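You operate a simulated robot arm through the tools that you are given. There is no shell and no other tool. Be economical: measure what you need, move in short steps, check, and stop when the job is done.

You run a simulated two-armed robot. Do the job below in one go: nothing can be reset, and whatever is moved stays where it is left.

TASK
Open the elevator door and crank the dented brown cup to the marks.
Fine: Free both door nuts. The marks are the yellow bands beside the door. Then set the pawl lever in.

The check looks at the end state, three seconds after you hand in, the way a careful person would. Anything else that was tipped, shoved, dropped, spilled or broken makes it a failure.

THE ROBOT
Two 7-joint arms with fingered hands on one trunk, on a base that drives. Base frame: it is fixed to the floor where the robot stands at the start and does not move with it; the origin is under the middle of the robot, x ahead of it, y to its left, z up; the surface under the hand at the start is at about z = 0.26. Units: m, degrees, N and s.
The left shoulder is at the start at [0.03, 0.119, 1.244], the right one opposite. Each reaches about 0.825 m from its shoulder. Places, roughly: base bearing grease cup [0.3, 0.4, 0.3]; base flap latch [0.5, -0.2, 0.3]; blue cup bolt [0.6, 0.2, 1.3]; blue tension wheel [0.4, 0.2, 0.3]; blue wheel lock nut [0.4, 0.1, 0.3]; drawer nut [0.6, -0.4, 0.3]; elevator crank [0.4, 0.2, 0.8]; elevator door [0.5, 0.2, 1.3]; gear oil knob [0.5, 0.2, 0.9]; green cup bolt [0.6, 0.2, 0.9]; grid nut [0.8, -0.3, 1]; lower door nut [0.6, 0, 1.2]; orange cup bolt [0.6, 0.2, 0.6]; orange tension wheel [0.5, -0.1, 0.3]; orange wheel lock nut [0.4, 0, 0.3]; pawl lever [0.5, 0, 0.9]. Payload 3.8 kg a hand.
The TCP of each hand is the grasp point between the finger pads, 0.025 m short of the fingertips. In the tool frame z runs along the fingers and y along their closing line. The gripper opens to 0.088 m. The gripper's body begins 0.029 m behind the TCP. The gripper is a hand of 4 fingers: y runs from the thumb to the fingers, the wrist lies at [-0.013, -0.106, -0.174] in the tool frame.
Orientation is that of the tool frame in the base frame, as a unit quaternion [w, x, y, z]. With the fingers straight down and the wrist toward the robot, the tool's x, y and z point along [0, 1, 0], [1, 0, 0] and [0, 0, -1] of the base frame.

THE INTERFACE
- The arms move only by the tool move_arm. It takes "left_rows", "right_rows" or both (then of equal length, played together; a hand with none holds still); each is a list of rows, each an object (a shift or turn left out is 0) with "slide": the shift along the base's x, y, z in units of 20 mm (1.0 is 20 mm), a list of three; "rot": the turn, a rotation vector about the base's x, y, z in units of 4 degrees (1.0 is 4 degrees), a list of three. In form: [{"slide": [tx, ty, tz], "rot": [rx, ry, rz]}, ...]. A call has 1 to 8 rows; each row shifts and turns the commanded pose from where the row before left it. A call with a number of a shift or a turn outside -1 to 1 is refused whole. A row lasts 0.2 s, in which the tool goes at most 0.05 m and 8.6 degrees; a call with a longer step from one row to the next is refused whole. A pose out of reach is approached as far as the arm can. The call stops where the force on the tool passes 40 N (or 10 N more than at its start, if that is more) or the arm is blocked; 0.2 s more then pass. In this call time passes only in rows, and 0.2 s behind the last. The reply holds the time, the measured pose of the TCP, the force on the tool along the base axes, the opening and the grip force, in the units named above and with some noise, with the torque about the TCP (base axes, N m) and any sound that the robot's microphone picked up.
- Cameras (640 x 400 px; columns grow to the right, rows downward): "scene" is now at [0.0755, 0.014, 1.7926]; the picture's right is [0.17, -0.98, 0.00], its down [-0.65, -0.11, -0.75] and it looks along [0.74, 0.13, -0.66] (base axes); focal length 263 px, centre (320, 200). "left" rides on the left gripper at [-0.064, -0.083, -0.098] in its tool frame; the picture's right is [-0.62, -0.37, 0.69], its down [0.71, -0.63, 0.30] and it looks along [0.32, 0.68, 0.65] (tool axes); focal length 265 px, centre (320, 200). "right" rides on the right gripper at [0.064, -0.083, -0.098] in its tool frame; the picture's right is [-0.62, 0.37, -0.69], its down [-0.71, -0.63, 0.30] and it looks along [-0.32, 0.68, 0.65] (tool axes); focal length 265 px, centre (320, 200). There is no depth. A picture from a camera that has moved, and an enlarged one, comes with that camera's place and axes in the base frame and with its lens. The place of the scene camera against the robot may be out by one fixed shift of up to 0.025 m in any direction.
- camera(camera): a new picture of that camera. No time passes.
- raise_lower(by): slides the trunk up (or, below 0, down) by that many m; the arms and the scene camera ride with it, the base frame stays. It gives what a move gives, with no picture.
- steer(legs): drives the robot by 1 to 6 legs, each [ahead, left, turn to the left] in m, m and degrees, along the robot's own axes; the way and the turn of a leg run together, so that a leg with both is an arc; at most 1.5 m and 180 degrees a leg. The arms and the cameras ride along, it lands a little off, and it stops where it bumps. It gives what a move gives.
- finger_targets(index, middle, ring, thumb_bend, thumb_turn, hand): sets how far each is bent, from 0 (flat) to 1 (curled in); at 0.3 the hand is open as for a grip, at 0.7 the pads meet at the TCP. One left out holds its place. A second passes; each finger stops where it meets its share of the squeeze, and holds until it gets a number again. It is the only way to open and close the hand. It gives what a move gives, with no picture; readings hold the bend of each and the force on the fingers (four entries, about 0 where the hand has none), thumb and palm. thumb_turn goes from beside the hand (0) to across from the fingers (1), as for a grip.
- turn_head(pan, tilt): turns the head with the scene camera to pan (to the left, within 120 degrees either way) and tilt (down, from -29 to 69), counted from straight ahead of the robot. It gives what a move gives.
- zoom(camera, box): a new picture of the part [left, top, right, bottom] of that camera's present view, enlarged. No time passes.
- job_done(): hands the job in; it is judged then, once.

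Go step by step. Nothing tells you exact positions but the pictures and the camera data: compare them with the known pose of the tool, close in by small moves and look again before you grip or let go. The budget is 120 turns and 88 pictures, counting those below and the enlarged ones. Unless the task says otherwise, let go and move clear before handing in, and close with one line.

The tools are called as a command line: name --argument value ..., lists and objects as JSON in quotes. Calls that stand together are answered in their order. move_arm: Moves the arms, as the interface text tells. Its arguments: {"type":"object","properties":{"left_rows":{"type":"array","items":{"type":"object","properties":{"slide":{"type":"array","items":{"type":"number"}},"rot":{"type":"array","items":{"type":"number"}}}}},"right_rows":{"type":"array","items":{"type":"object","properties":{"slide":{"type":"array","items":{"type":"number"}},"rot":{"type":"array","items":{"type":"number"}}}}}},"required":[]} The other tools are called the same way: raise_lower (by) slides the trunk up or down; finger_targets (index, middle, ring, thumb_bend, thumb_turn, hand) moves the fingers one by one; steer (legs) drives the base; turn_head (pan, tilt) turns the head that bears the scene camera; camera (camera) takes a picture; zoom (camera, box) takes an enlarged picture of a part of a camera's view; job_done () hands the job in.

At the start:

```text
clock: 0.0
left_eef_pos: [0.2859, 0.2249, 1.5735]
left_orientation: [0.0, 0.707, 0.707, 0.0]
left_contact_force: [-0.5, -0.5, -0.5]
left_wrist_torque: [-0.03, 0.02, -0.01]
left_width: 0.0873
left_finger_force: 0.1
left_shape: jaw
left_bend: [0.3, 0.3, 0.3, 0.3, 0.98]
left_finger forces: [0.0, 0.0, 0.0, 0.0, 0.0, 0.1]
right_eef_pos: [0.4209, -0.0819, 1.559]
right_orientation: [0.0, 0.707, 0.707, 0.0]
right_contact_force: [-0.3, 0.3, -0.5]
right_wrist_torque: [-0.01, 0.02, 0.02]
right_width: 0.0876
right_finger_force: 0.0
right_shape: jaw
right_bend: [0.3, 0.3, 0.3, 0.3, 0.98]
right_finger forces: [0.1, 0.0, 0.0, 0.0, 0.1, 0.1]
trunk travel left (down, up): [-0.4, 0.19]
robot x, y, heading: [0.0043, -0.0012, 0.1]
head pan, tilt: [10.0, 41.2]
```

scene: 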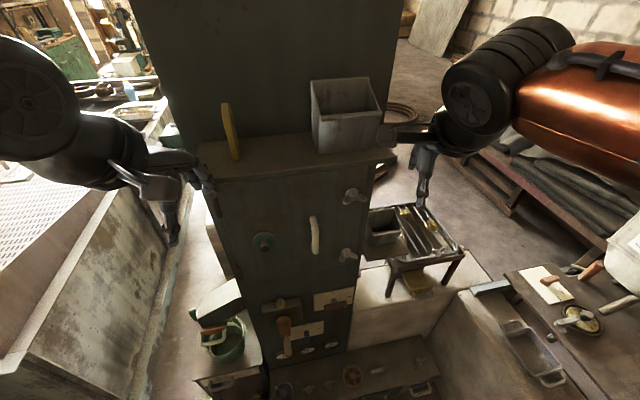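
right: 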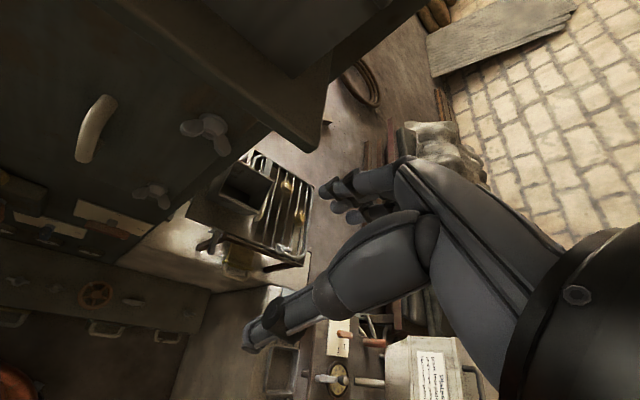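
left: 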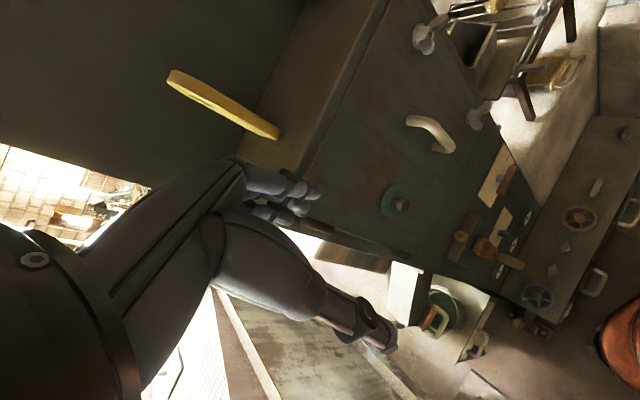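

I see a grey-green bucket elevator column with a door (handle and two wing nuts on its right), and a crank and lever below. I'll look closer at both before moving.

zoom --camera "scene" --box '[180, 120, 420, 270]'

zoom --camera "scene" --box '[180, 250, 420, 400]'

```text
2.67 times, centred on (300, 195) of scene
camera zoom: at [0.0755, 0.014, 1.7926], right [0.17, -0.98, 0.0], down [-0.65, -0.11, -0.75], along [0.74, 0.13, -0.66], focal length 701 px, centre (373, 213)
```

zoom: 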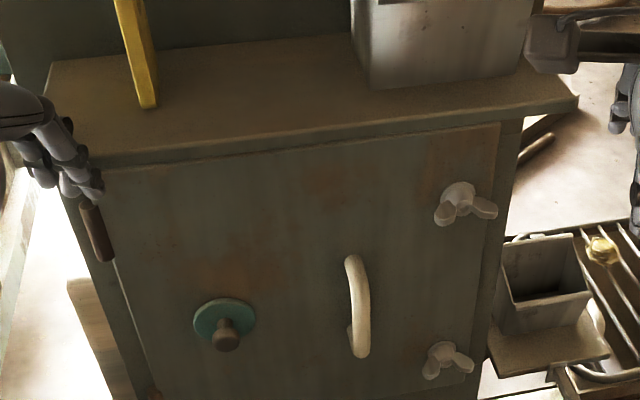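

```text
2.67 times, centred on (300, 325) of scene
camera zoom: at [0.0755, 0.014, 1.7926], right [0.17, -0.98, 0.0], down [-0.65, -0.11, -0.75], along [0.74, 0.13, -0.66], focal length 701 px, centre (373, -133)
```

zoom: 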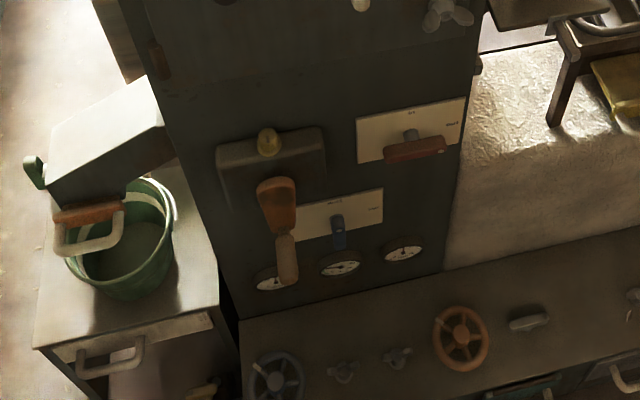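

The hinges are on the left and the nuts on the right, with the crank and the placarded levers below. I'll read the placards and look at the nuts through the wrist cameras.

zoom --camera "left" --box '[430, 120, 590, 300]'

zoom --camera "scene" --box '[250, 280, 370, 360]'

zoom --camera "right" --box '[60, 80, 240, 230]'

```text
2.22 times, centred on (510, 210) of left
camera zoom: at [0.202, 0.1618, 1.672], right [-0.37, -0.62, -0.69], down [-0.63, 0.71, -0.3], along [0.68, 0.32, -0.65], focal length 590 px, centre (-102, 178)
```

zoom: 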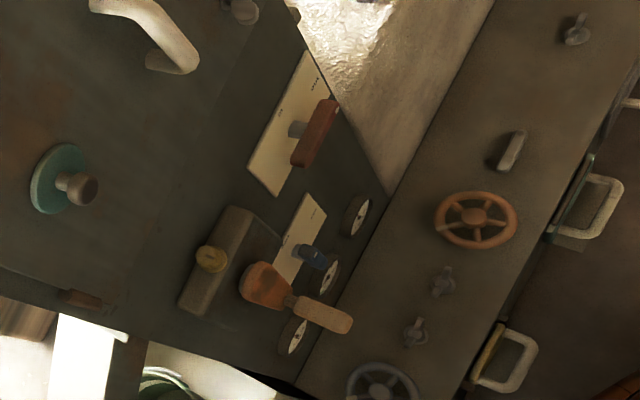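

```text
5.00 times, centred on (310, 320) of scene
camera zoom: at [0.0755, 0.014, 1.7926], right [0.17, -0.98, 0.0], down [-0.65, -0.11, -0.75], along [0.74, 0.13, -0.66], focal length 1315 px, centre (370, -400)
```

zoom: 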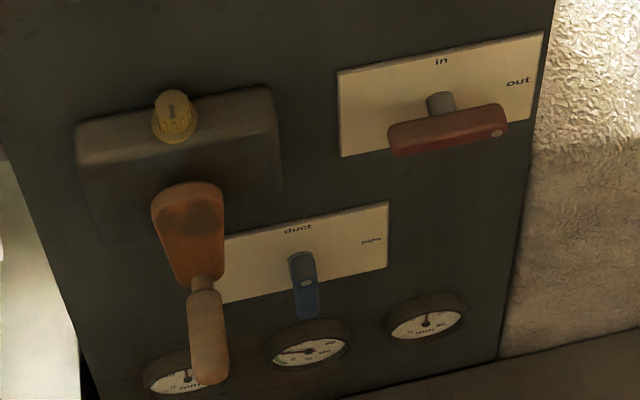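

```text
2.67 times, centred on (150, 155) of right
camera zoom: at [0.339, -0.0174, 1.6583], right [0.37, -0.62, 0.69], down [-0.63, -0.71, -0.3], along [0.68, -0.32, -0.65], focal length 708 px, centre (773, 320)
```

zoom: 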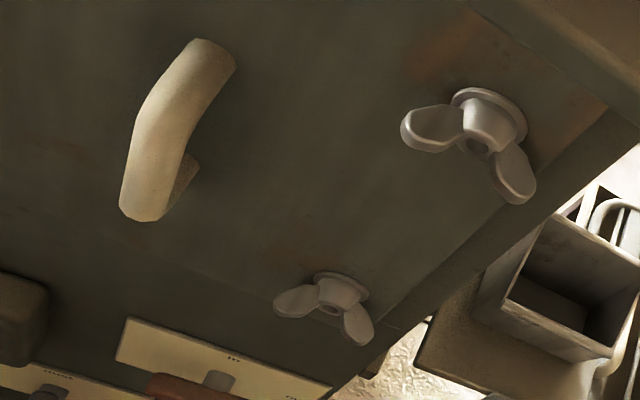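

The pawl points at "out" and has to end at "in". By triangulation the nuts are near [.558,.022,1.39] and [.54,.02,1.20], and the handle near [.51,.107,1.29]. I want more room, so I'll check behind the robot before backing up.

turn_head --pan 120 --tilt 45

camera --camera "scene"

turn_head --pan -120 --tilt 45

camera --camera "scene"

```text
clock: 1.9
left_eef_pos: [0.2852, 0.226, 1.5732]
left_orientation: [0.0, 0.708, 0.706, 0.0]
left_contact_force: [-0.8, 0.5, -0.2]
left_wrist_torque: [0.02, -0.04, -0.02]
left_width: 0.0877
left_finger_force: 0.1
left_shape: jaw
left_bend: [0.3, 0.3, 0.3, 0.3, 0.98]
left_finger forces: [0.0, 0.1, 0.0, 0.0, 0.1, 0.0]
right_eef_pos: [0.4211, -0.0813, 1.5593]
right_orientation: [0.0, 0.707, 0.707, 0.0]
right_contact_force: [-0.7, -0.4, -0.2]
right_wrist_torque: [0.04, 0.0, -0.02]
right_width: 0.0875
right_finger_force: 0.1
right_shape: jaw
right_bend: [0.3, 0.3, 0.3, 0.3, 0.98]
right_finger forces: [0.1, 0.1, 0.1, 0.0, 0.1, 0.0]
trunk travel left (down, up): [-0.4, 0.19]
robot x, y, heading: [0.0017, 0.0002, 0.1]
head pan, tilt: [120.0, 45.0]
```

```text
79 pictures are left
camera scene: at [-0.048, 0.0699, 1.7872], right [0.87, 0.5, 0.0], down [0.35, -0.61, -0.71], along [-0.35, 0.61, -0.71], focal length 263 px, centre (320, 200)
```

scene: 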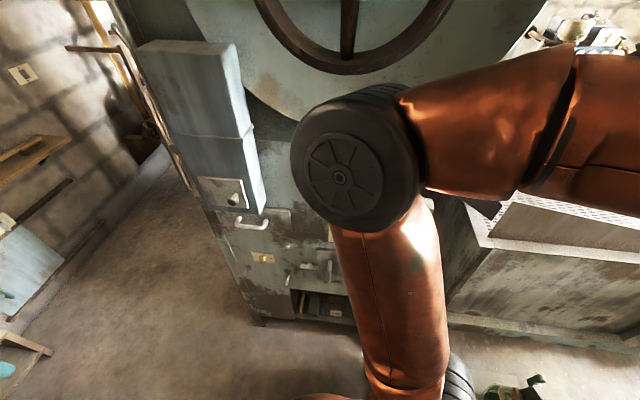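

```text
clock: 5.3
left_eef_pos: [0.2834, 0.2255, 1.5733]
left_orientation: [0.0, 0.707, 0.707, -0.001]
left_contact_force: [0.6, -0.1, 0.9]
left_wrist_torque: [0.01, -0.02, 0.0]
left_width: 0.0875
left_finger_force: 0.0
left_shape: jaw
left_bend: [0.3, 0.3, 0.3, 0.3, 0.98]
left_finger forces: [0.1, 0.0, 0.1, 0.0, 0.0, 0.0]
right_eef_pos: [0.4212, -0.082, 1.5596]
right_orientation: [0.0, 0.708, 0.707, 0.0]
right_contact_force: [-0.2, 0.7, 0.8]
right_wrist_torque: [-0.01, -0.01, 0.01]
right_width: 0.0876
right_finger_force: 0.1
right_shape: jaw
right_bend: [0.3, 0.3, 0.3, 0.3, 0.98]
right_finger forces: [0.0, 0.1, 0.0, 0.0, 0.0, 0.1]
trunk travel left (down, up): [-0.4, 0.19]
robot x, y, heading: [0.0017, 0.0011, 0.3]
head pan, tilt: [-120.0, 45.0]
```

```text
78 pictures are left
camera scene: at [-0.048, -0.071, 1.7872], right [-0.87, 0.5, 0.0], down [0.35, 0.61, -0.71], along [-0.35, -0.61, -0.71], focal length 263 px, centre (320, 200)
```

scene: 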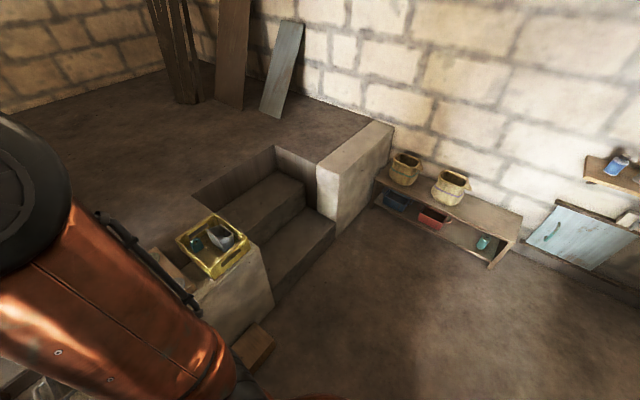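

The floor behind is clear for at least half a metre. I'll back up 0.22 m and look ahead again.

steer --legs '[[-0.22, 0, 0]]'

turn_head --pan 5 --tilt 38

camera --camera "scene"

```text
clock: 7.0
left_eef_pos: [0.0668, 0.225, 1.5724]
left_orientation: [0.0, 0.707, 0.707, 0.0]
left_contact_force: [-0.2, -0.1, 0.1]
left_wrist_torque: [0.01, 0.0, 0.0]
left_width: 0.0877
left_finger_force: 0.0
left_shape: jaw
left_bend: [0.3, 0.3, 0.3, 0.3, 0.98]
left_finger forces: [0.0, 0.1, 0.0, 0.0, 0.0, 0.0]
right_eef_pos: [0.2026, -0.0811, 1.5582]
right_orientation: [0.0, 0.707, 0.707, 0.001]
right_contact_force: [-0.2, -0.2, -0.5]
right_wrist_torque: [0.0, -0.03, -0.02]
right_width: 0.0875
right_finger_force: 0.1
right_shape: jaw
right_bend: [0.3, 0.3, 0.3, 0.3, 0.98]
right_finger forces: [0.0, 0.0, 0.0, 0.1, 0.1, 0.0]
trunk travel left (down, up): [-0.4, 0.19]
robot x, y, heading: [-0.2218, -0.001, 0.0]
head pan, tilt: [-120.0, 45.0]
```

```text
clock: 9.0
left_eef_pos: [0.0671, 0.226, 1.5737]
left_orientation: [0.0, 0.707, 0.707, -0.001]
left_contact_force: [-0.5, -0.8, -0.2]
left_wrist_torque: [0.0, -0.02, 0.01]
left_width: 0.0876
left_finger_force: 0.1
left_shape: jaw
left_bend: [0.3, 0.3, 0.3, 0.3, 0.98]
left_finger forces: [0.1, 0.0, 0.0, 0.0, 0.0, 0.1]
right_eef_pos: [0.2032, -0.0818, 1.56]
right_orientation: [0.0, 0.707, 0.708, 0.0]
right_contact_force: [-0.3, -0.2, -0.2]
right_wrist_torque: [0.0, -0.01, 0.0]
right_width: 0.0876
right_finger_force: 0.0
right_shape: jaw
right_bend: [0.3, 0.3, 0.3, 0.3, 0.98]
right_finger forces: [0.1, 0.0, 0.1, 0.0, 0.0, 0.0]
trunk travel left (down, up): [-0.4, 0.19]
robot x, y, heading: [-0.2209, -0.0003, -0.1]
head pan, tilt: [5.0, 38.0]
```

```text
77 pictures are left
camera scene: at [-0.14, 0.0069, 1.7974], right [0.09, -1.0, 0.0], down [-0.61, -0.05, -0.79], along [0.78, 0.07, -0.62], focal length 263 px, centre (320, 200)
```

scene: 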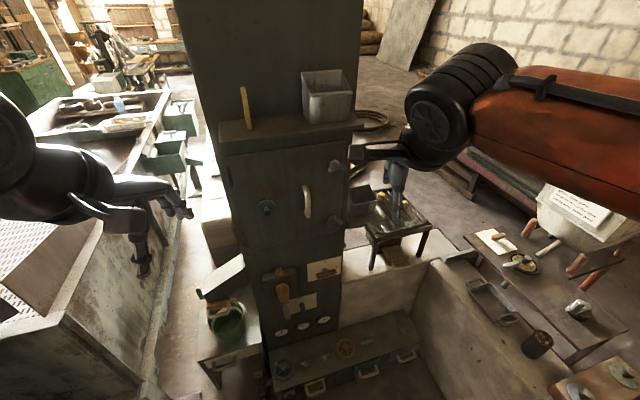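

I have room now. I'll bring the right hand round to point forward (fingers along +x) in front of the upper nut.

move_arm --right_rows '[{"slide": [0.44, 0.23, -0.38], "rot": [0, -1, 0]}, {"slide": [0.44, 0.23, -0.38], "rot": [0, -1, 0]}, {"slide": [0.44, 0.23, -0.38], "rot": [0, -1, 0]}, {"slide": [0.44, 0.23, -0.38], "rot": [0, -1, 0]}, {"slide": [0.44, 0.23, -0.38], "rot": [0, -1, 0]}, {"slide": [0.44, 0.23, -0.38], "rot": [0, -1, 0]}, {"slide": [0.44, 0.23, -0.38], "rot": [0, -1, 0]}, {"slide": [0.44, 0.23, -0.38], "rot": [0, -1, 0]}]'

move_arm --right_rows '[{"slide": [0.44, 0.23, -0.38], "rot": [0, -1, 0]}, {"slide": [0.44, 0.23, -0.38], "rot": [0, -1, 0]}, {"slide": [0.44, 0.23, -0.38], "rot": [0, -1, 0]}, {"slide": [0.44, 0.23, -0.38], "rot": [0, -1, 0]}, {"slide": [0.44, 0.23, -0.38], "rot": [0, -1, 0]}, {"slide": [0.44, 0.23, -0.38], "rot": [0, -1, 0]}, {"slide": [0.44, 0.23, -0.38], "rot": [0, -1, 0]}, {"slide": [0.44, 0.23, -0.38], "rot": [0, -1, 0]}]'

move_arm --right_rows '[{"slide": [0.44, 0.23, -0.38], "rot": [0, -1, 0]}, {"slide": [0.44, 0.23, -0.38], "rot": [0, -1, 0]}, {"slide": [0.44, 0.23, -0.38], "rot": [0, -1, 0]}, {"slide": [0.44, 0.23, -0.38], "rot": [0, -1, 0]}, {"slide": [0.44, 0.23, -0.38], "rot": [0, -1, 0]}, {"slide": [0.44, 0.23, -0.38], "rot": [0, -1, 0]}, {"slide": [0.22, 0.12, -0.19], "rot": [0, -0.5, 0]}]'

camera --camera "right"

camera --camera "scene"

```text
clock: 10.8
left_eef_pos: [0.0668, 0.2236, 1.5728]
left_orientation: [0.0, 0.707, 0.708, -0.001]
left_contact_force: [0.1, 0.8, -0.1]
left_wrist_torque: [0.01, 0.0, -0.05]
left_width: 0.0875
left_finger_force: 0.1
left_shape: jaw
left_bend: [0.3, 0.3, 0.3, 0.3, 0.98]
left_finger forces: [0.0, 0.1, 0.0, 0.0, 0.0, 0.0]
right_eef_pos: [0.2742, -0.0463, 1.4981]
right_orientation: [0.194, 0.68, 0.68, 0.194]
right_contact_force: [-0.4, 0.1, 0.1]
right_wrist_torque: [0.03, -0.03, -0.01]
right_width: 0.0875
right_finger_force: 0.1
right_shape: jaw
right_bend: [0.3, 0.3, 0.3, 0.3, 0.98]
right_finger forces: [0.0, 0.0, 0.1, 0.1, 0.0, 0.0]
trunk travel left (down, up): [-0.4, 0.19]
robot x, y, heading: [-0.2178, -0.0033, -0.2]
head pan, tilt: [5.0, 38.0]
```

```text
clock: 12.6
left_eef_pos: [0.0674, 0.2256, 1.5729]
left_orientation: [0.0, 0.707, 0.707, 0.0]
left_contact_force: [0.1, -0.4, -0.6]
left_wrist_torque: [0.02, 0.0, -0.02]
left_width: 0.0876
left_finger_force: 0.0
left_shape: jaw
left_bend: [0.3, 0.3, 0.3, 0.3, 0.98]
left_finger forces: [0.0, 0.0, 0.1, 0.1, 0.1, 0.1]
right_eef_pos: [0.3435, -0.0086, 1.4356]
right_orientation: [0.374, 0.599, 0.6, 0.376]
right_contact_force: [0.5, -0.2, -0.9]
right_wrist_torque: [-0.01, 0.02, 0.0]
right_width: 0.0876
right_finger_force: 0.2
right_shape: jaw
right_bend: [0.3, 0.3, 0.3, 0.3, 0.98]
right_finger forces: [0.1, 0.1, 0.0, 0.0, 0.1, 0.1]
trunk travel left (down, up): [-0.4, 0.19]
robot x, y, heading: [-0.2193, 0.0011, 0.1]
head pan, tilt: [5.0, 38.0]
```

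```text
clock: 14.2
left_eef_pos: [0.0659, 0.2246, 1.5731]
left_orientation: [0.0, 0.708, 0.707, 0.0]
left_contact_force: [0.3, 0.7, 0.7]
left_wrist_torque: [0.0, 0.03, 0.0]
left_width: 0.0876
left_finger_force: 0.1
left_shape: jaw
left_bend: [0.3, 0.3, 0.3, 0.3, 0.98]
left_finger forces: [0.0, 0.0, 0.1, 0.0, 0.0, 0.0]
right_eef_pos: [0.4008, 0.0216, 1.3898]
right_orientation: [0.499, 0.499, 0.501, 0.501]
right_contact_force: [-0.1, -0.5, -0.9]
right_wrist_torque: [-0.01, 0.01, 0.0]
right_width: 0.0874
right_finger_force: 0.1
right_shape: jaw
right_bend: [0.3, 0.3, 0.3, 0.3, 0.98]
right_finger forces: [0.0, 0.0, 0.1, 0.1, 0.0, 0.0]
trunk travel left (down, up): [-0.4, 0.19]
robot x, y, heading: [-0.2215, -0.0011, 0.0]
head pan, tilt: [5.0, 38.0]
```

```text
76 pictures are left
camera right: at [0.3034, 0.0865, 1.3056], right [-0.69, -0.62, 0.37], down [0.3, -0.71, -0.63], along [0.65, -0.32, 0.68], focal length 265 px, centre (320, 200)
```

right: 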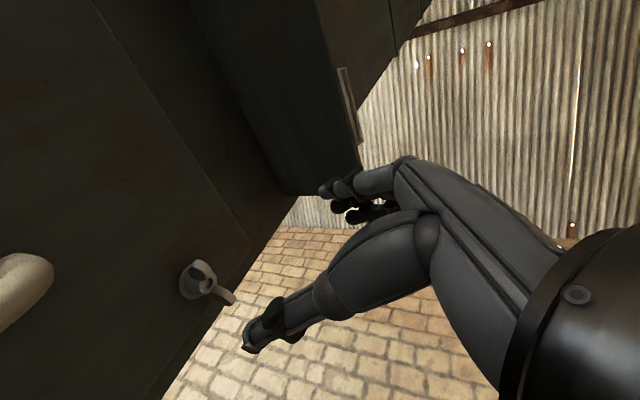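

```text
75 pictures are left
camera scene: at [-0.1397, 0.0073, 1.7974], right [0.09, -1.0, 0.0], down [-0.61, -0.05, -0.79], along [0.78, 0.07, -0.62], focal length 263 px, centre (320, 200)
```

scene: 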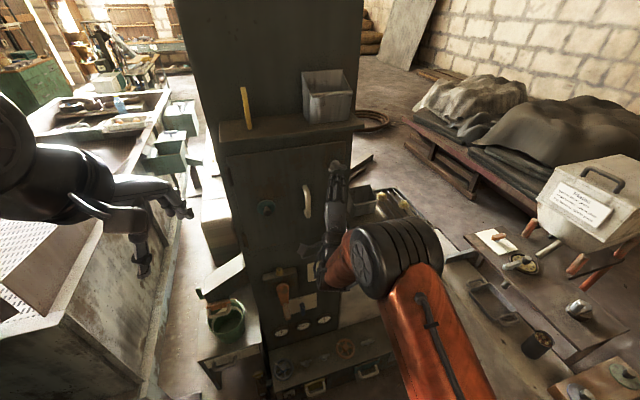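

zoom --camera "right" --box '[150, 220, 310, 360]'

zoom --camera "scene" --box '[280, 130, 400, 240]'

```text
2.86 times, centred on (230, 290) of right
camera zoom: at [0.3034, 0.0865, 1.3056], right [-0.69, -0.62, 0.37], down [0.3, -0.71, -0.63], along [0.65, -0.32, 0.68], focal length 758 px, centre (577, -57)
```

zoom: 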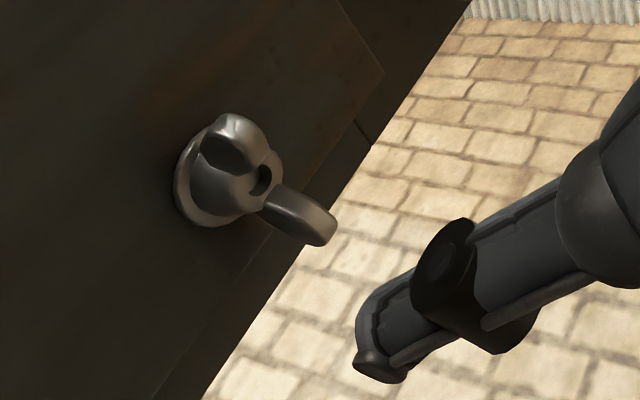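

```text
3.64 times, centred on (340, 185) of scene
camera zoom: at [-0.1397, 0.0073, 1.7974], right [0.09, -1.0, 0.0], down [-0.61, -0.05, -0.79], along [0.78, 0.07, -0.62], focal length 956 px, centre (247, 254)
```

zoom: 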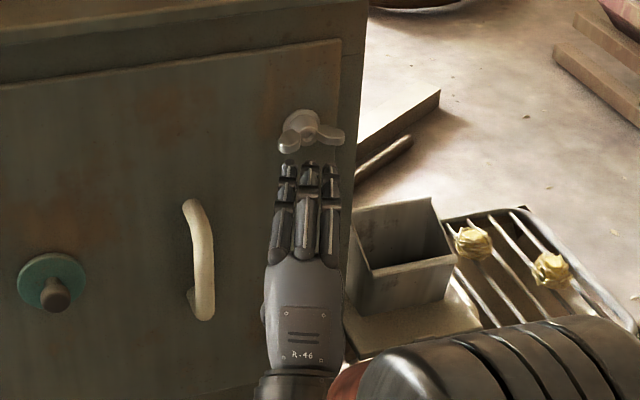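

The wings lie nearly horizontal, so the thumb and fingers can pinch them from above and below. I'll advance 0.12 m and check.

move_arm --right_rows '[{"slide": [1, 0, 0]}, {"slide": [1, 0, 0]}, {"slide": [1, 0, 0]}, {"slide": [1, 0, 0]}, {"slide": [1, 0, 0]}, {"slide": [0.8, 0, 0]}]'

camera --camera "right"

zoom --camera "scene" --box '[280, 130, 400, 205]'

```text
clock: 15.6
left_eef_pos: [0.0671, 0.2253, 1.5731]
left_orientation: [0.0, 0.707, 0.707, 0.001]
left_contact_force: [-0.5, 1.0, -0.6]
left_wrist_torque: [0.01, 0.03, 0.0]
left_width: 0.0873
left_finger_force: 0.0
left_shape: jaw
left_bend: [0.3, 0.3, 0.3, 0.3, 0.98]
left_finger forces: [0.0, 0.0, 0.0, 0.1, 0.1, 0.1]
right_eef_pos: [0.5161, 0.0223, 1.3881]
right_orientation: [0.5, 0.5, 0.5, 0.5]
right_contact_force: [0.1, 1.0, -0.2]
right_wrist_torque: [0.0, -0.02, -0.04]
right_width: 0.0876
right_finger_force: 0.1
right_shape: jaw
right_bend: [0.3, 0.3, 0.3, 0.3, 0.98]
right_finger forces: [0.0, 0.0, 0.1, 0.0, 0.0, 0.0]
trunk travel left (down, up): [-0.4, 0.19]
robot x, y, heading: [-0.2159, -0.0027, 0.2]
head pan, tilt: [5.0, 38.0]
```

```text
72 pictures are left
camera right: at [0.4187, 0.0865, 1.3057], right [-0.69, -0.62, 0.37], down [0.3, -0.71, -0.63], along [0.65, -0.32, 0.68], focal length 265 px, centre (320, 200)
```

right: 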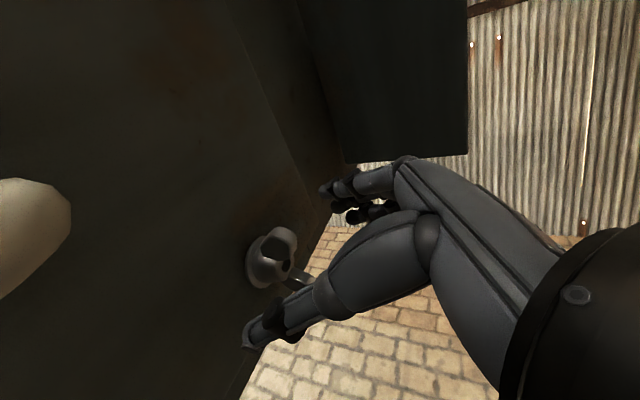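

```text
5.33 times, centred on (340, 168) of scene
camera zoom: at [-0.1394, 0.007, 1.7974], right [0.09, -1.0, 0.0], down [-0.61, -0.05, -0.79], along [0.78, 0.07, -0.62], focal length 1403 px, centre (213, 373)
```

zoom: 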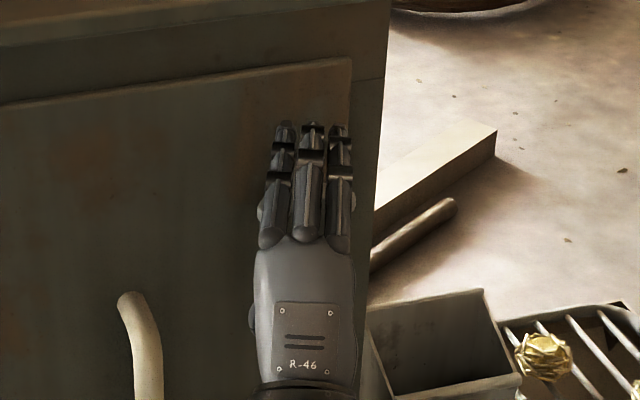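

The hub centre comes out at [.570,.022,1.388], right in line with the hand. I'll go 24 mm further and close on the wings.

move_arm --right_rows '[{"slide": [0.6, 0, 0]}, {"slide": [0.6, 0, 0]}]'

finger_targets --hand "right" --index 0.75 --middle 0.75 --ring 0.75 --thumb_bend 0.75 --thumb_turn 1

zoom --camera "right" --box '[200, 120, 440, 370]'

```text
clock: 16.2
left_eef_pos: [0.0667, 0.2246, 1.5734]
left_orientation: [-0.001, 0.708, 0.707, -0.001]
left_contact_force: [0.5, -0.5, 0.3]
left_wrist_torque: [0.02, 0.0, -0.02]
left_width: 0.0878
left_finger_force: 0.0
left_shape: jaw
left_bend: [0.3, 0.3, 0.3, 0.3, 0.98]
left_finger forces: [0.0, 0.1, 0.0, 0.0, 0.1, 0.0]
right_eef_pos: [0.54, 0.0215, 1.3866]
right_orientation: [0.499, 0.5, 0.501, 0.5]
right_contact_force: [-0.1, 0.9, -0.1]
right_wrist_torque: [-0.01, 0.01, 0.02]
right_width: 0.0876
right_finger_force: 0.1
right_shape: jaw
right_bend: [0.3, 0.3, 0.3, 0.3, 0.98]
right_finger forces: [0.0, 0.0, 0.0, 0.0, 0.0, 0.1]
trunk travel left (down, up): [-0.4, 0.19]
robot x, y, heading: [-0.22, -0.0012, -0.4]
head pan, tilt: [5.0, 38.0]
```

```text
clock: 17.2
left_eef_pos: [0.0659, 0.2242, 1.5747]
left_orientation: [-0.001, 0.708, 0.706, 0.0]
left_contact_force: [-0.3, 0.4, 0.1]
left_wrist_torque: [-0.01, 0.03, -0.02]
left_width: 0.0875
left_finger_force: 0.0
left_shape: jaw
left_bend: [0.3, 0.3, 0.3, 0.3, 0.98]
left_finger forces: [0.1, 0.0, 0.0, 0.0, 0.0, 0.0]
right_eef_pos: [0.5384, 0.0205, 1.3882]
right_orientation: [0.5, 0.5, 0.499, 0.501]
right_contact_force: [0.9, -2.3, 6.4]
right_wrist_torque: [-0.11, 0.07, 0.06]
right_width: 0.014
right_finger_force: 17.1
right_shape: fingers
right_bend: [0.73, 0.72, 0.73, 0.62, 1.0]
right_finger forces: [7.5, 7.7, 5.2, 0.0, 14.5, 0.1]
trunk travel left (down, up): [-0.4, 0.19]
robot x, y, heading: [-0.2191, 0.0023, 0.2]
head pan, tilt: [5.0, 38.0]
```

```text
1.60 times, centred on (320, 245) of right
camera zoom: at [0.4414, 0.0854, 1.3057], right [-0.69, -0.62, 0.37], down [0.31, -0.71, -0.63], along [0.65, -0.33, 0.68], focal length 425 px, centre (320, 128)
```

zoom: 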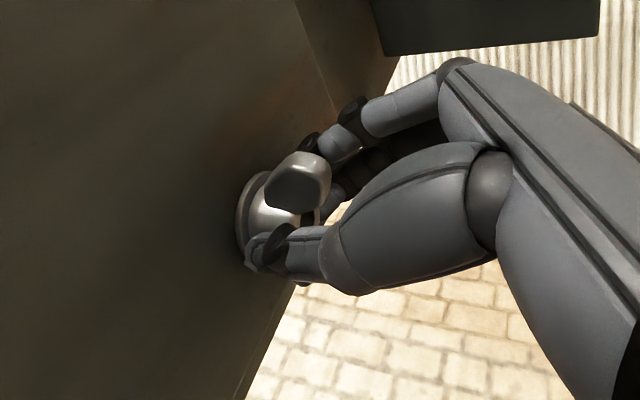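

The wings are pinched at 14 mm. I'll turn a little counter-clockwise (-x) and watch the force.

move_arm --right_rows '[{"rot": [-1, 0, 0]}, {"rot": [-1, 0, 0]}, {"rot": [-1, 0, 0]}, {"rot": [-1, 0, 0]}]'

zoom --camera "scene" --box '[280, 130, 400, 205]'

```text
clock: 18.2
left_eef_pos: [0.065, 0.2248, 1.5743]
left_orientation: [0.0, 0.707, 0.707, -0.001]
left_contact_force: [-0.5, 0.8, -0.3]
left_wrist_torque: [-0.04, 0.01, -0.02]
left_width: 0.0876
left_finger_force: 0.0
left_shape: jaw
left_bend: [0.3, 0.3, 0.3, 0.3, 0.98]
left_finger forces: [0.1, 0.0, 0.0, 0.0, 0.1, 0.1]
right_eef_pos: [0.5402, 0.0214, 1.3872]
right_orientation: [0.564, 0.426, 0.565, 0.425]
right_contact_force: [0.9, -0.9, 4.9]
right_wrist_torque: [0.05, 0.01, 0.02]
right_width: 0.0136
right_finger_force: 16.1
right_shape: fingers
right_bend: [0.73, 0.72, 0.74, 0.64, 1.0]
right_finger forces: [9.1, 7.5, 2.0, 0.0, 13.5, 0.0]
trunk travel left (down, up): [-0.4, 0.19]
robot x, y, heading: [-0.2184, -0.0017, 0.0]
head pan, tilt: [5.0, 38.0]
```

```text
5.33 times, centred on (340, 168) of scene
camera zoom: at [-0.1407, 0.0067, 1.7975], right [0.09, -1.0, 0.0], down [-0.61, -0.05, -0.79], along [0.79, 0.07, -0.62], focal length 1403 px, centre (213, 373)
```

zoom: 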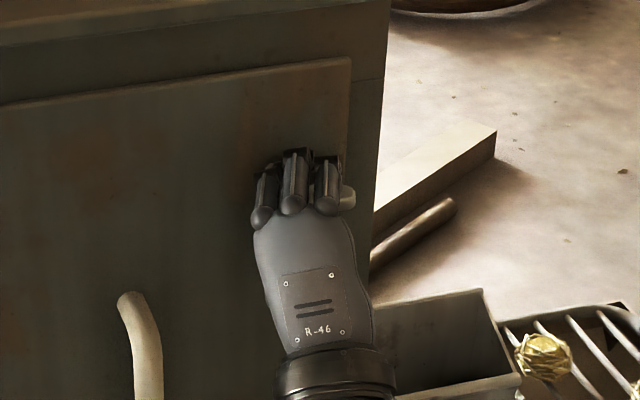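

It turns with low torque, so I'll keep going.

move_arm --right_rows '[{"rot": [-1, 0, 0]}, {"rot": [-1, 0, 0]}, {"rot": [-1, 0, 0]}, {"rot": [-1, 0, 0]}, {"rot": [-1, 0, 0]}, {"rot": [-1, 0, 0]}, {"rot": [-1, 0, 0]}, {"rot": [-1, 0, 0]}]'

move_arm --right_rows '[{"rot": [-1, 0, 0]}, {"rot": [-1, 0, 0]}, {"rot": [-1, 0, 0]}, {"rot": [-1, 0, 0]}, {"rot": [-1, 0, 0]}, {"rot": [-1, 0, 0]}, {"rot": [-1, 0, 0]}, {"rot": [-1, 0, 0]}]'

zoom --camera "scene" --box '[280, 130, 400, 205]'

camera --camera "right"

```text
clock: 20.0
left_eef_pos: [0.0655, 0.2265, 1.5733]
left_orientation: [-0.001, 0.707, 0.707, 0.0]
left_contact_force: [-0.3, -0.2, 0.0]
left_wrist_torque: [-0.01, 0.03, 0.0]
left_width: 0.0874
left_finger_force: 0.0
left_shape: jaw
left_bend: [0.3, 0.3, 0.3, 0.3, 0.98]
left_finger forces: [0.1, 0.1, 0.0, 0.1, 0.0, 0.0]
right_eef_pos: [0.5401, 0.0229, 1.3887]
right_orientation: [0.661, 0.254, 0.659, 0.254]
right_contact_force: [-0.5, 0.2, 7.8]
right_wrist_torque: [0.07, -0.29, 0.1]
right_width: 0.0137
right_finger_force: 18.9
right_shape: fingers
right_bend: [0.73, 0.73, 0.75, 0.63, 0.99]
right_finger forces: [11.1, 12.6, 0.0, 0.0, 12.7, 0.1]
trunk travel left (down, up): [-0.4, 0.19]
robot x, y, heading: [-0.2148, -0.0002, -0.2]
head pan, tilt: [5.0, 38.0]
```

```text
clock: 21.0
left_eef_pos: [0.0593, 0.2227, 1.5741]
left_orientation: [0.002, 0.708, 0.706, 0.002]
left_contact_force: [-0.1, -0.2, 0.3]
left_wrist_torque: [0.01, 0.01, 0.03]
left_width: 0.0876
left_finger_force: 0.1
left_shape: jaw
left_bend: [0.3, 0.3, 0.3, 0.3, 0.98]
left_finger forces: [0.0, 0.0, 0.0, 0.0, 0.1, 0.0]
right_eef_pos: [0.5449, 0.0318, 1.3815]
right_orientation: [0.698, 0.176, 0.673, 0.171]
right_contact_force: [-25.4, -9.1, 12.0]
right_wrist_torque: [-0.1, -0.18, -0.18]
right_width: 0.0094
right_finger_force: 36.5
right_shape: fingers
right_bend: [0.75, 0.75, 0.76, 0.61, 1.0]
right_finger forces: [13.2, 27.9, 17.9, 0.1, 14.5, 0.1]
right hand out of reach, approached as far as the arm can: row 1, 2, 3, 4
trunk travel left (down, up): [-0.4, 0.19]
robot x, y, heading: [-0.2171, 0.0006, -0.1]
head pan, tilt: [5.0, 38.0]
stopped in row 4 (right hand): the force on the tool passed its limit at 43 N (the readings are from after the stop); the commanded pose is now the measured one
```

```text
5.33 times, centred on (340, 168) of scene
camera zoom: at [-0.1489, 0.0055, 1.7976], right [0.08, -1.0, 0.0], down [-0.61, -0.05, -0.79], along [0.79, 0.07, -0.61], focal length 1403 px, centre (213, 373)
```

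zoom: 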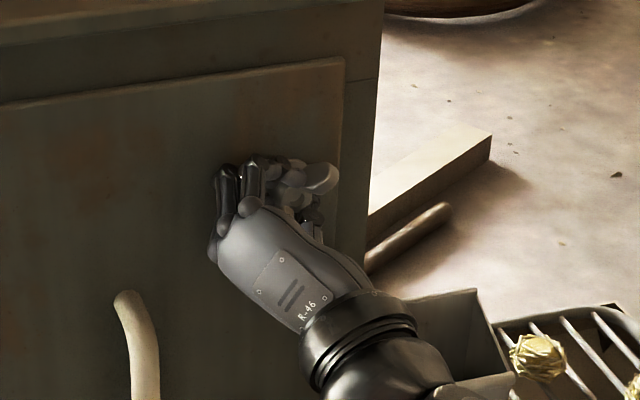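

```text
67 pictures are left
camera right: at [0.4498, -0.0095, 1.2833], right [-0.71, 0.04, 0.7], down [0.28, -0.9, 0.34], along [0.64, 0.44, 0.63], focal length 265 px, centre (320, 200)
```

right: 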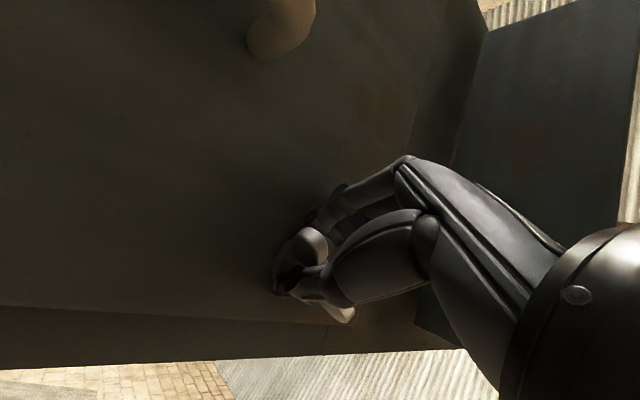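

The hand hit its joint limits after roughly 50–60° of turn. I'll release, back off, and see how the nut stands.

finger_targets --hand "right" --index 0.3 --middle 0.3 --ring 0.3 --thumb_bend 0.3

move_arm --right_rows '[{"slide": [-1, 0, 0]}, {"slide": [-1, 0, 0], "rot": [1, 0, 0]}, {"slide": [-1, 0, 0], "rot": [1, 0, 0]}, {"slide": [-1, 0, 0], "rot": [1, 0, 0]}, {"slide": [-1, 0, 0], "rot": [1, 0, 0]}]'

zoom --camera "right" --box '[160, 160, 360, 360]'

zoom --camera "scene" --box '[280, 130, 400, 205]'

```text
clock: 21.4
left_eef_pos: [0.0572, 0.2175, 1.5757]
left_orientation: [0.001, 0.709, 0.705, 0.004]
left_contact_force: [-0.5, -0.9, -0.3]
left_wrist_torque: [0.0, 0.0, 0.0]
left_width: 0.0876
left_finger_force: 0.0
left_shape: jaw
left_bend: [0.3, 0.3, 0.3, 0.3, 0.98]
left_finger forces: [0.1, 0.0, 0.0, 0.0, 0.0, 0.0]
right_eef_pos: [0.5428, 0.0212, 1.3748]
right_orientation: [0.694, 0.182, 0.677, 0.165]
right_contact_force: [-39.7, -19.1, -10.7]
right_wrist_torque: [0.27, -0.3, 0.27]
right_width: 0.0492
right_finger_force: 23.8
right_shape: fingers
right_bend: [0.77, 0.46, 0.44, 0.3, 0.98]
right_finger forces: [20.3, 13.6, 13.4, 0.1, 0.0, 0.0]
trunk travel left (down, up): [-0.4, 0.19]
robot x, y, heading: [-0.2223, -0.0026, -0.3]
head pan, tilt: [5.0, 38.0]
stopped (right hand): the force on the tool passed its limit at 42 N (the readings are from after the stop); the commanded pose is now the measured one
```

```text
clock: 22.6
left_eef_pos: [0.0651, 0.2238, 1.5734]
left_orientation: [0.0, 0.708, 0.706, 0.001]
left_contact_force: [-0.4, 0.0, 0.1]
left_wrist_torque: [0.0, 0.01, -0.03]
left_width: 0.0874
left_finger_force: 0.1
left_shape: jaw
left_bend: [0.3, 0.3, 0.3, 0.3, 0.98]
left_finger forces: [0.1, 0.0, 0.1, 0.0, 0.0, 0.1]
right_eef_pos: [0.4493, 0.0325, 1.374]
right_orientation: [0.663, 0.273, 0.647, 0.261]
right_contact_force: [-0.1, -0.3, 0.0]
right_wrist_torque: [-0.02, -0.01, -0.02]
right_width: 0.0843
right_finger_force: 0.1
right_shape: fingers
right_bend: [0.3, 0.3, 0.3, 0.3, 0.98]
right_finger forces: [0.0, 0.0, 0.0, 0.1, 0.0, 0.0]
trunk travel left (down, up): [-0.4, 0.19]
robot x, y, heading: [-0.2175, 0.0002, -0.1]
head pan, tilt: [5.0, 38.0]
```

```text
2.00 times, centred on (260, 260) of right
camera zoom: at [0.3534, 0.02, 1.268], right [-0.71, -0.15, 0.69], down [0.28, -0.96, 0.07], along [0.65, 0.25, 0.72], focal length 531 px, centre (440, 80)
```

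zoom: 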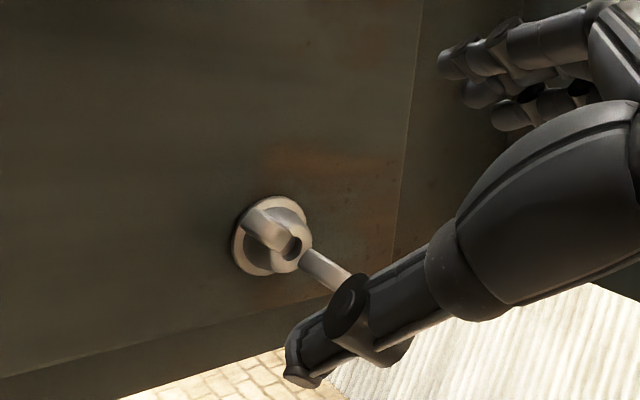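

```text
5.33 times, centred on (340, 168) of scene
camera zoom: at [-0.1413, 0.0064, 1.7975], right [0.08, -1.0, 0.0], down [-0.61, -0.05, -0.79], along [0.79, 0.07, -0.62], focal length 1403 px, centre (213, 373)
```

zoom: 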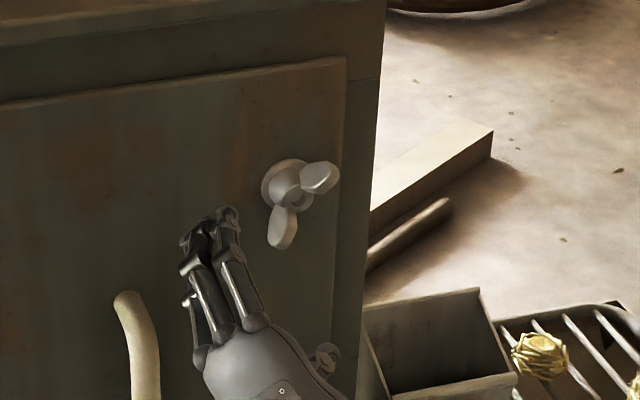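

The nut has turned about 50° counter-clockwise. For the rest I'll close the hand into a beak and push the upper wing to the left from its right side.

finger_targets --hand "right" --index 0.7 --middle 0.7 --ring 0.7 --thumb_bend 0.7

move_arm --right_rows '[{"slide": [0, -0.4, 0.2], "rot": [1, 0, 0]}, {"slide": [0, -0.4, 0.2], "rot": [1, 0, 0]}, {"slide": [0, -0.4, 0.2], "rot": [1, 0, 0]}, {"slide": [0, -0.4, 0.2], "rot": [1, 0, 0]}, {"slide": [0, -0.4, 0.2], "rot": [1, 0, 0]}, {"slide": [0, -0.4, 0.2], "rot": [1, 0, 0]}, {"slide": [0, -0.4, 0.2], "rot": [1, 0, 0]}, {"slide": [0, -0.4, 0.2], "rot": [1, 0, 0]}]'

move_arm --right_rows '[{"slide": [0, -0.4, 0.3], "rot": [1, 0, 0]}, {"slide": [0, -0.3, 0.2], "rot": [1, 0, 0]}, {"slide": [1, 0, 0], "rot": [1, 0, 0]}, {"slide": [1, 0, 0]}]'

zoom --camera "scene" --box '[280, 130, 400, 205]'

```text
clock: 23.6
left_eef_pos: [0.0667, 0.2238, 1.5719]
left_orientation: [-0.001, 0.708, 0.706, 0.0]
left_contact_force: [0.0, 0.1, 0.1]
left_wrist_torque: [-0.03, 0.01, 0.03]
left_width: 0.0874
left_finger_force: 0.0
left_shape: jaw
left_bend: [0.3, 0.3, 0.3, 0.3, 0.98]
left_finger forces: [0.1, 0.1, 0.1, 0.1, 0.0, 0.1]
right_eef_pos: [0.4506, 0.0326, 1.3717]
right_orientation: [0.662, 0.272, 0.648, 0.261]
right_contact_force: [0.1, 0.3, -0.4]
right_wrist_torque: [0.02, -0.02, -0.02]
right_width: 0.0001
right_finger_force: 0.0
right_shape: fingers
right_bend: [0.7, 0.7, 0.7, 0.7, 1.0]
right_finger forces: [0.0, 0.1, 0.1, 0.0, 0.0, 0.0]
trunk travel left (down, up): [-0.4, 0.19]
robot x, y, heading: [-0.2212, 0.0002, 0.0]
head pan, tilt: [5.0, 38.0]
```

```text
clock: 25.4
left_eef_pos: [0.066, 0.2246, 1.5728]
left_orientation: [0.0, 0.708, 0.706, 0.0]
left_contact_force: [-1.0, 0.3, 0.2]
left_wrist_torque: [0.01, -0.04, 0.01]
left_width: 0.0878
left_finger_force: 0.1
left_shape: jaw
left_bend: [0.3, 0.3, 0.3, 0.3, 0.98]
left_finger forces: [0.0, 0.0, 0.0, 0.0, 0.1, 0.0]
right_eef_pos: [0.4512, -0.0312, 1.4072]
right_orientation: [0.562, 0.446, 0.549, 0.429]
right_contact_force: [-0.3, -0.1, -0.4]
right_wrist_torque: [-0.03, -0.05, 0.01]
right_width: 0.0002
right_finger_force: 0.1
right_shape: fingers
right_bend: [0.7, 0.7, 0.7, 0.7, 1.0]
right_finger forces: [0.0, 0.0, 0.0, 0.1, 0.0, 0.0]
trunk travel left (down, up): [-0.4, 0.19]
robot x, y, heading: [-0.2221, 0.0022, -0.1]
head pan, tilt: [5.0, 38.0]
```

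```text
clock: 26.4
left_eef_pos: [0.0666, 0.2236, 1.5725]
left_orientation: [0.0, 0.708, 0.706, 0.001]
left_contact_force: [0.2, -0.1, 1.2]
left_wrist_torque: [0.0, -0.02, 0.03]
left_width: 0.0877
left_finger_force: 0.1
left_shape: jaw
left_bend: [0.3, 0.3, 0.3, 0.3, 0.98]
left_finger forces: [0.1, 0.0, 0.0, 0.1, 0.1, 0.1]
right_eef_pos: [0.4903, -0.035, 1.4159]
right_orientation: [0.512, 0.5, 0.503, 0.484]
right_contact_force: [0.1, 0.4, 0.0]
right_wrist_torque: [-0.01, 0.02, 0.01]
right_width: 0.0
right_finger_force: 0.0
right_shape: fingers
right_bend: [0.7, 0.7, 0.7, 0.7, 1.0]
right_finger forces: [0.0, 0.0, 0.1, 0.1, 0.0, 0.0]
right hand out of reach, approached as far as the arm can: row 1, 2
trunk travel left (down, up): [-0.4, 0.19]
robot x, y, heading: [-0.2174, 0.0007, -0.2]
head pan, tilt: [5.0, 38.0]
```

```text
5.33 times, centred on (340, 168) of scene
camera zoom: at [-0.1401, 0.0065, 1.7974], right [0.08, -1.0, 0.0], down [-0.61, -0.05, -0.79], along [0.78, 0.07, -0.62], focal length 1403 px, centre (213, 373)
```

zoom: 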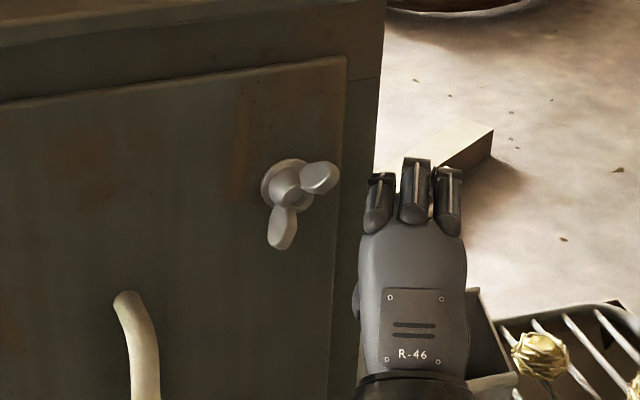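

Next I go forward 45 mm and then sweep left.

move_arm --right_rows '[{"slide": [0.8, 0, 0]}, {"slide": [0.8, 0, 0]}, {"slide": [0.6, 0, 0]}]'

move_arm --right_rows '[{"slide": [0, 0.5, 0]}, {"slide": [0, 0.5, 0]}, {"slide": [0, 0.5, 0]}, {"slide": [0, 0.5, 0]}, {"slide": [0, 0.5, 0]}, {"slide": [0, 0.5, 0]}]'

zoom --camera "scene" --box '[280, 130, 400, 205]'

```text
clock: 27.1
left_eef_pos: [0.0668, 0.225, 1.5716]
left_orientation: [0.0, 0.708, 0.706, 0.0]
left_contact_force: [0.1, -0.1, 0.3]
left_wrist_torque: [-0.01, 0.05, -0.01]
left_width: 0.0875
left_finger_force: 0.0
left_shape: jaw
left_bend: [0.3, 0.3, 0.3, 0.3, 0.98]
left_finger forces: [0.0, 0.0, 0.0, 0.1, 0.0, 0.0]
right_eef_pos: [0.5353, -0.0358, 1.4178]
right_orientation: [0.513, 0.501, 0.503, 0.483]
right_contact_force: [0.1, 0.0, 0.4]
right_wrist_torque: [-0.03, -0.01, -0.01]
right_width: 0.0002
right_finger_force: 0.0
right_shape: fingers
right_bend: [0.7, 0.7, 0.7, 0.7, 1.0]
right_finger forces: [0.0, 0.0, 0.0, 0.1, 0.0, 0.0]
trunk travel left (down, up): [-0.4, 0.19]
robot x, y, heading: [-0.2223, -0.0009, -0.4]
head pan, tilt: [5.0, 38.0]
```

```text
clock: 28.6
left_eef_pos: [0.0661, 0.2186, 1.5749]
left_orientation: [-0.001, 0.708, 0.706, 0.002]
left_contact_force: [-0.6, 0.1, -0.3]
left_wrist_torque: [0.01, 0.02, -0.01]
left_width: 0.0878
left_finger_force: 0.1
left_shape: jaw
left_bend: [0.3, 0.3, 0.3, 0.3, 0.98]
left_finger forces: [0.1, 0.0, 0.0, 0.0, 0.0, 0.0]
right_eef_pos: [0.5332, 0.016, 1.4169]
right_orientation: [0.513, 0.502, 0.501, 0.484]
right_contact_force: [-3.2, -16.6, 1.1]
right_wrist_torque: [-0.2, -0.02, -0.12]
right_width: 0.008
right_finger_force: 8.3
right_shape: fingers
right_bend: [0.7, 0.7, 0.7, 0.67, 1.0]
right_finger forces: [0.0, 0.0, 0.0, 0.0, 16.6, 0.0]
trunk travel left (down, up): [-0.4, 0.19]
robot x, y, heading: [-0.2179, -0.0019, -0.1]
head pan, tilt: [5.0, 38.0]
```

```text
5.33 times, centred on (340, 168) of scene
camera zoom: at [-0.1421, 0.0007, 1.7975], right [0.08, -1.0, 0.0], down [-0.61, -0.05, -0.79], along [0.79, 0.07, -0.61], focal length 1403 px, centre (213, 373)
```

zoom: 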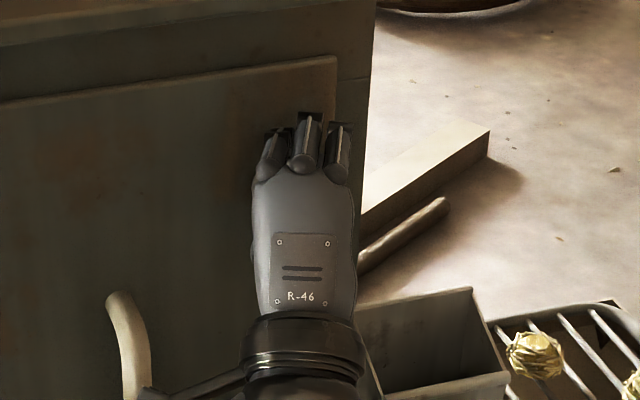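

The thumb is pushing the wing, which is now about vertical. I'll carry on left.

move_arm --right_rows '[{"slide": [0, 0.5, 0]}, {"slide": [0, 0.5, 0]}, {"slide": [0, 0.5, 0]}, {"slide": [0, 0.5, 0]}, {"slide": [0, 0.5, -0.1]}]'

camera --camera "right"

```text
clock: 29.4
left_eef_pos: [0.0633, 0.2161, 1.573]
left_orientation: [0.0, 0.71, 0.704, 0.004]
left_contact_force: [0.2, 0.7, -0.2]
left_wrist_torque: [-0.04, -0.01, -0.04]
left_width: 0.0876
left_finger_force: 0.0
left_shape: jaw
left_bend: [0.3, 0.3, 0.3, 0.3, 0.98]
left_finger forces: [0.1, 0.0, 0.1, 0.0, 0.0, 0.0]
right_eef_pos: [0.536, 0.0276, 1.4187]
right_orientation: [0.519, 0.509, 0.491, 0.479]
right_contact_force: [-10.2, -28.6, 0.2]
right_wrist_torque: [-0.39, 0.11, -0.35]
right_width: 0.0212
right_finger_force: 13.9
right_shape: fingers
right_bend: [0.7, 0.7, 0.7, 0.61, 1.0]
right_finger forces: [0.0, 0.0, 0.1, 0.0, 28.8, 0.0]
trunk travel left (down, up): [-0.4, 0.19]
robot x, y, heading: [-0.2224, -0.0016, -0.4]
head pan, tilt: [5.0, 38.0]
stopped in row 3 (right hand): the force on the tool passed its limit at 41 N (the readings are from after the stop); the commanded pose is now the measured one
```

```text
62 pictures are left
camera right: at [0.442, 0.0957, 1.3347], right [-0.73, -0.57, 0.38], down [0.26, -0.74, -0.61], along [0.64, -0.35, 0.69], focal length 265 px, centre (320, 200)
```

right: 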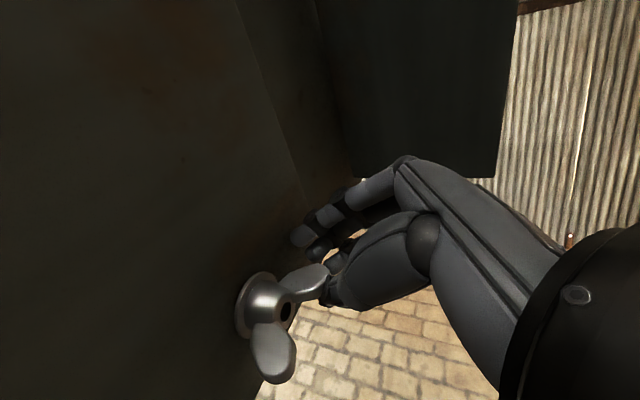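

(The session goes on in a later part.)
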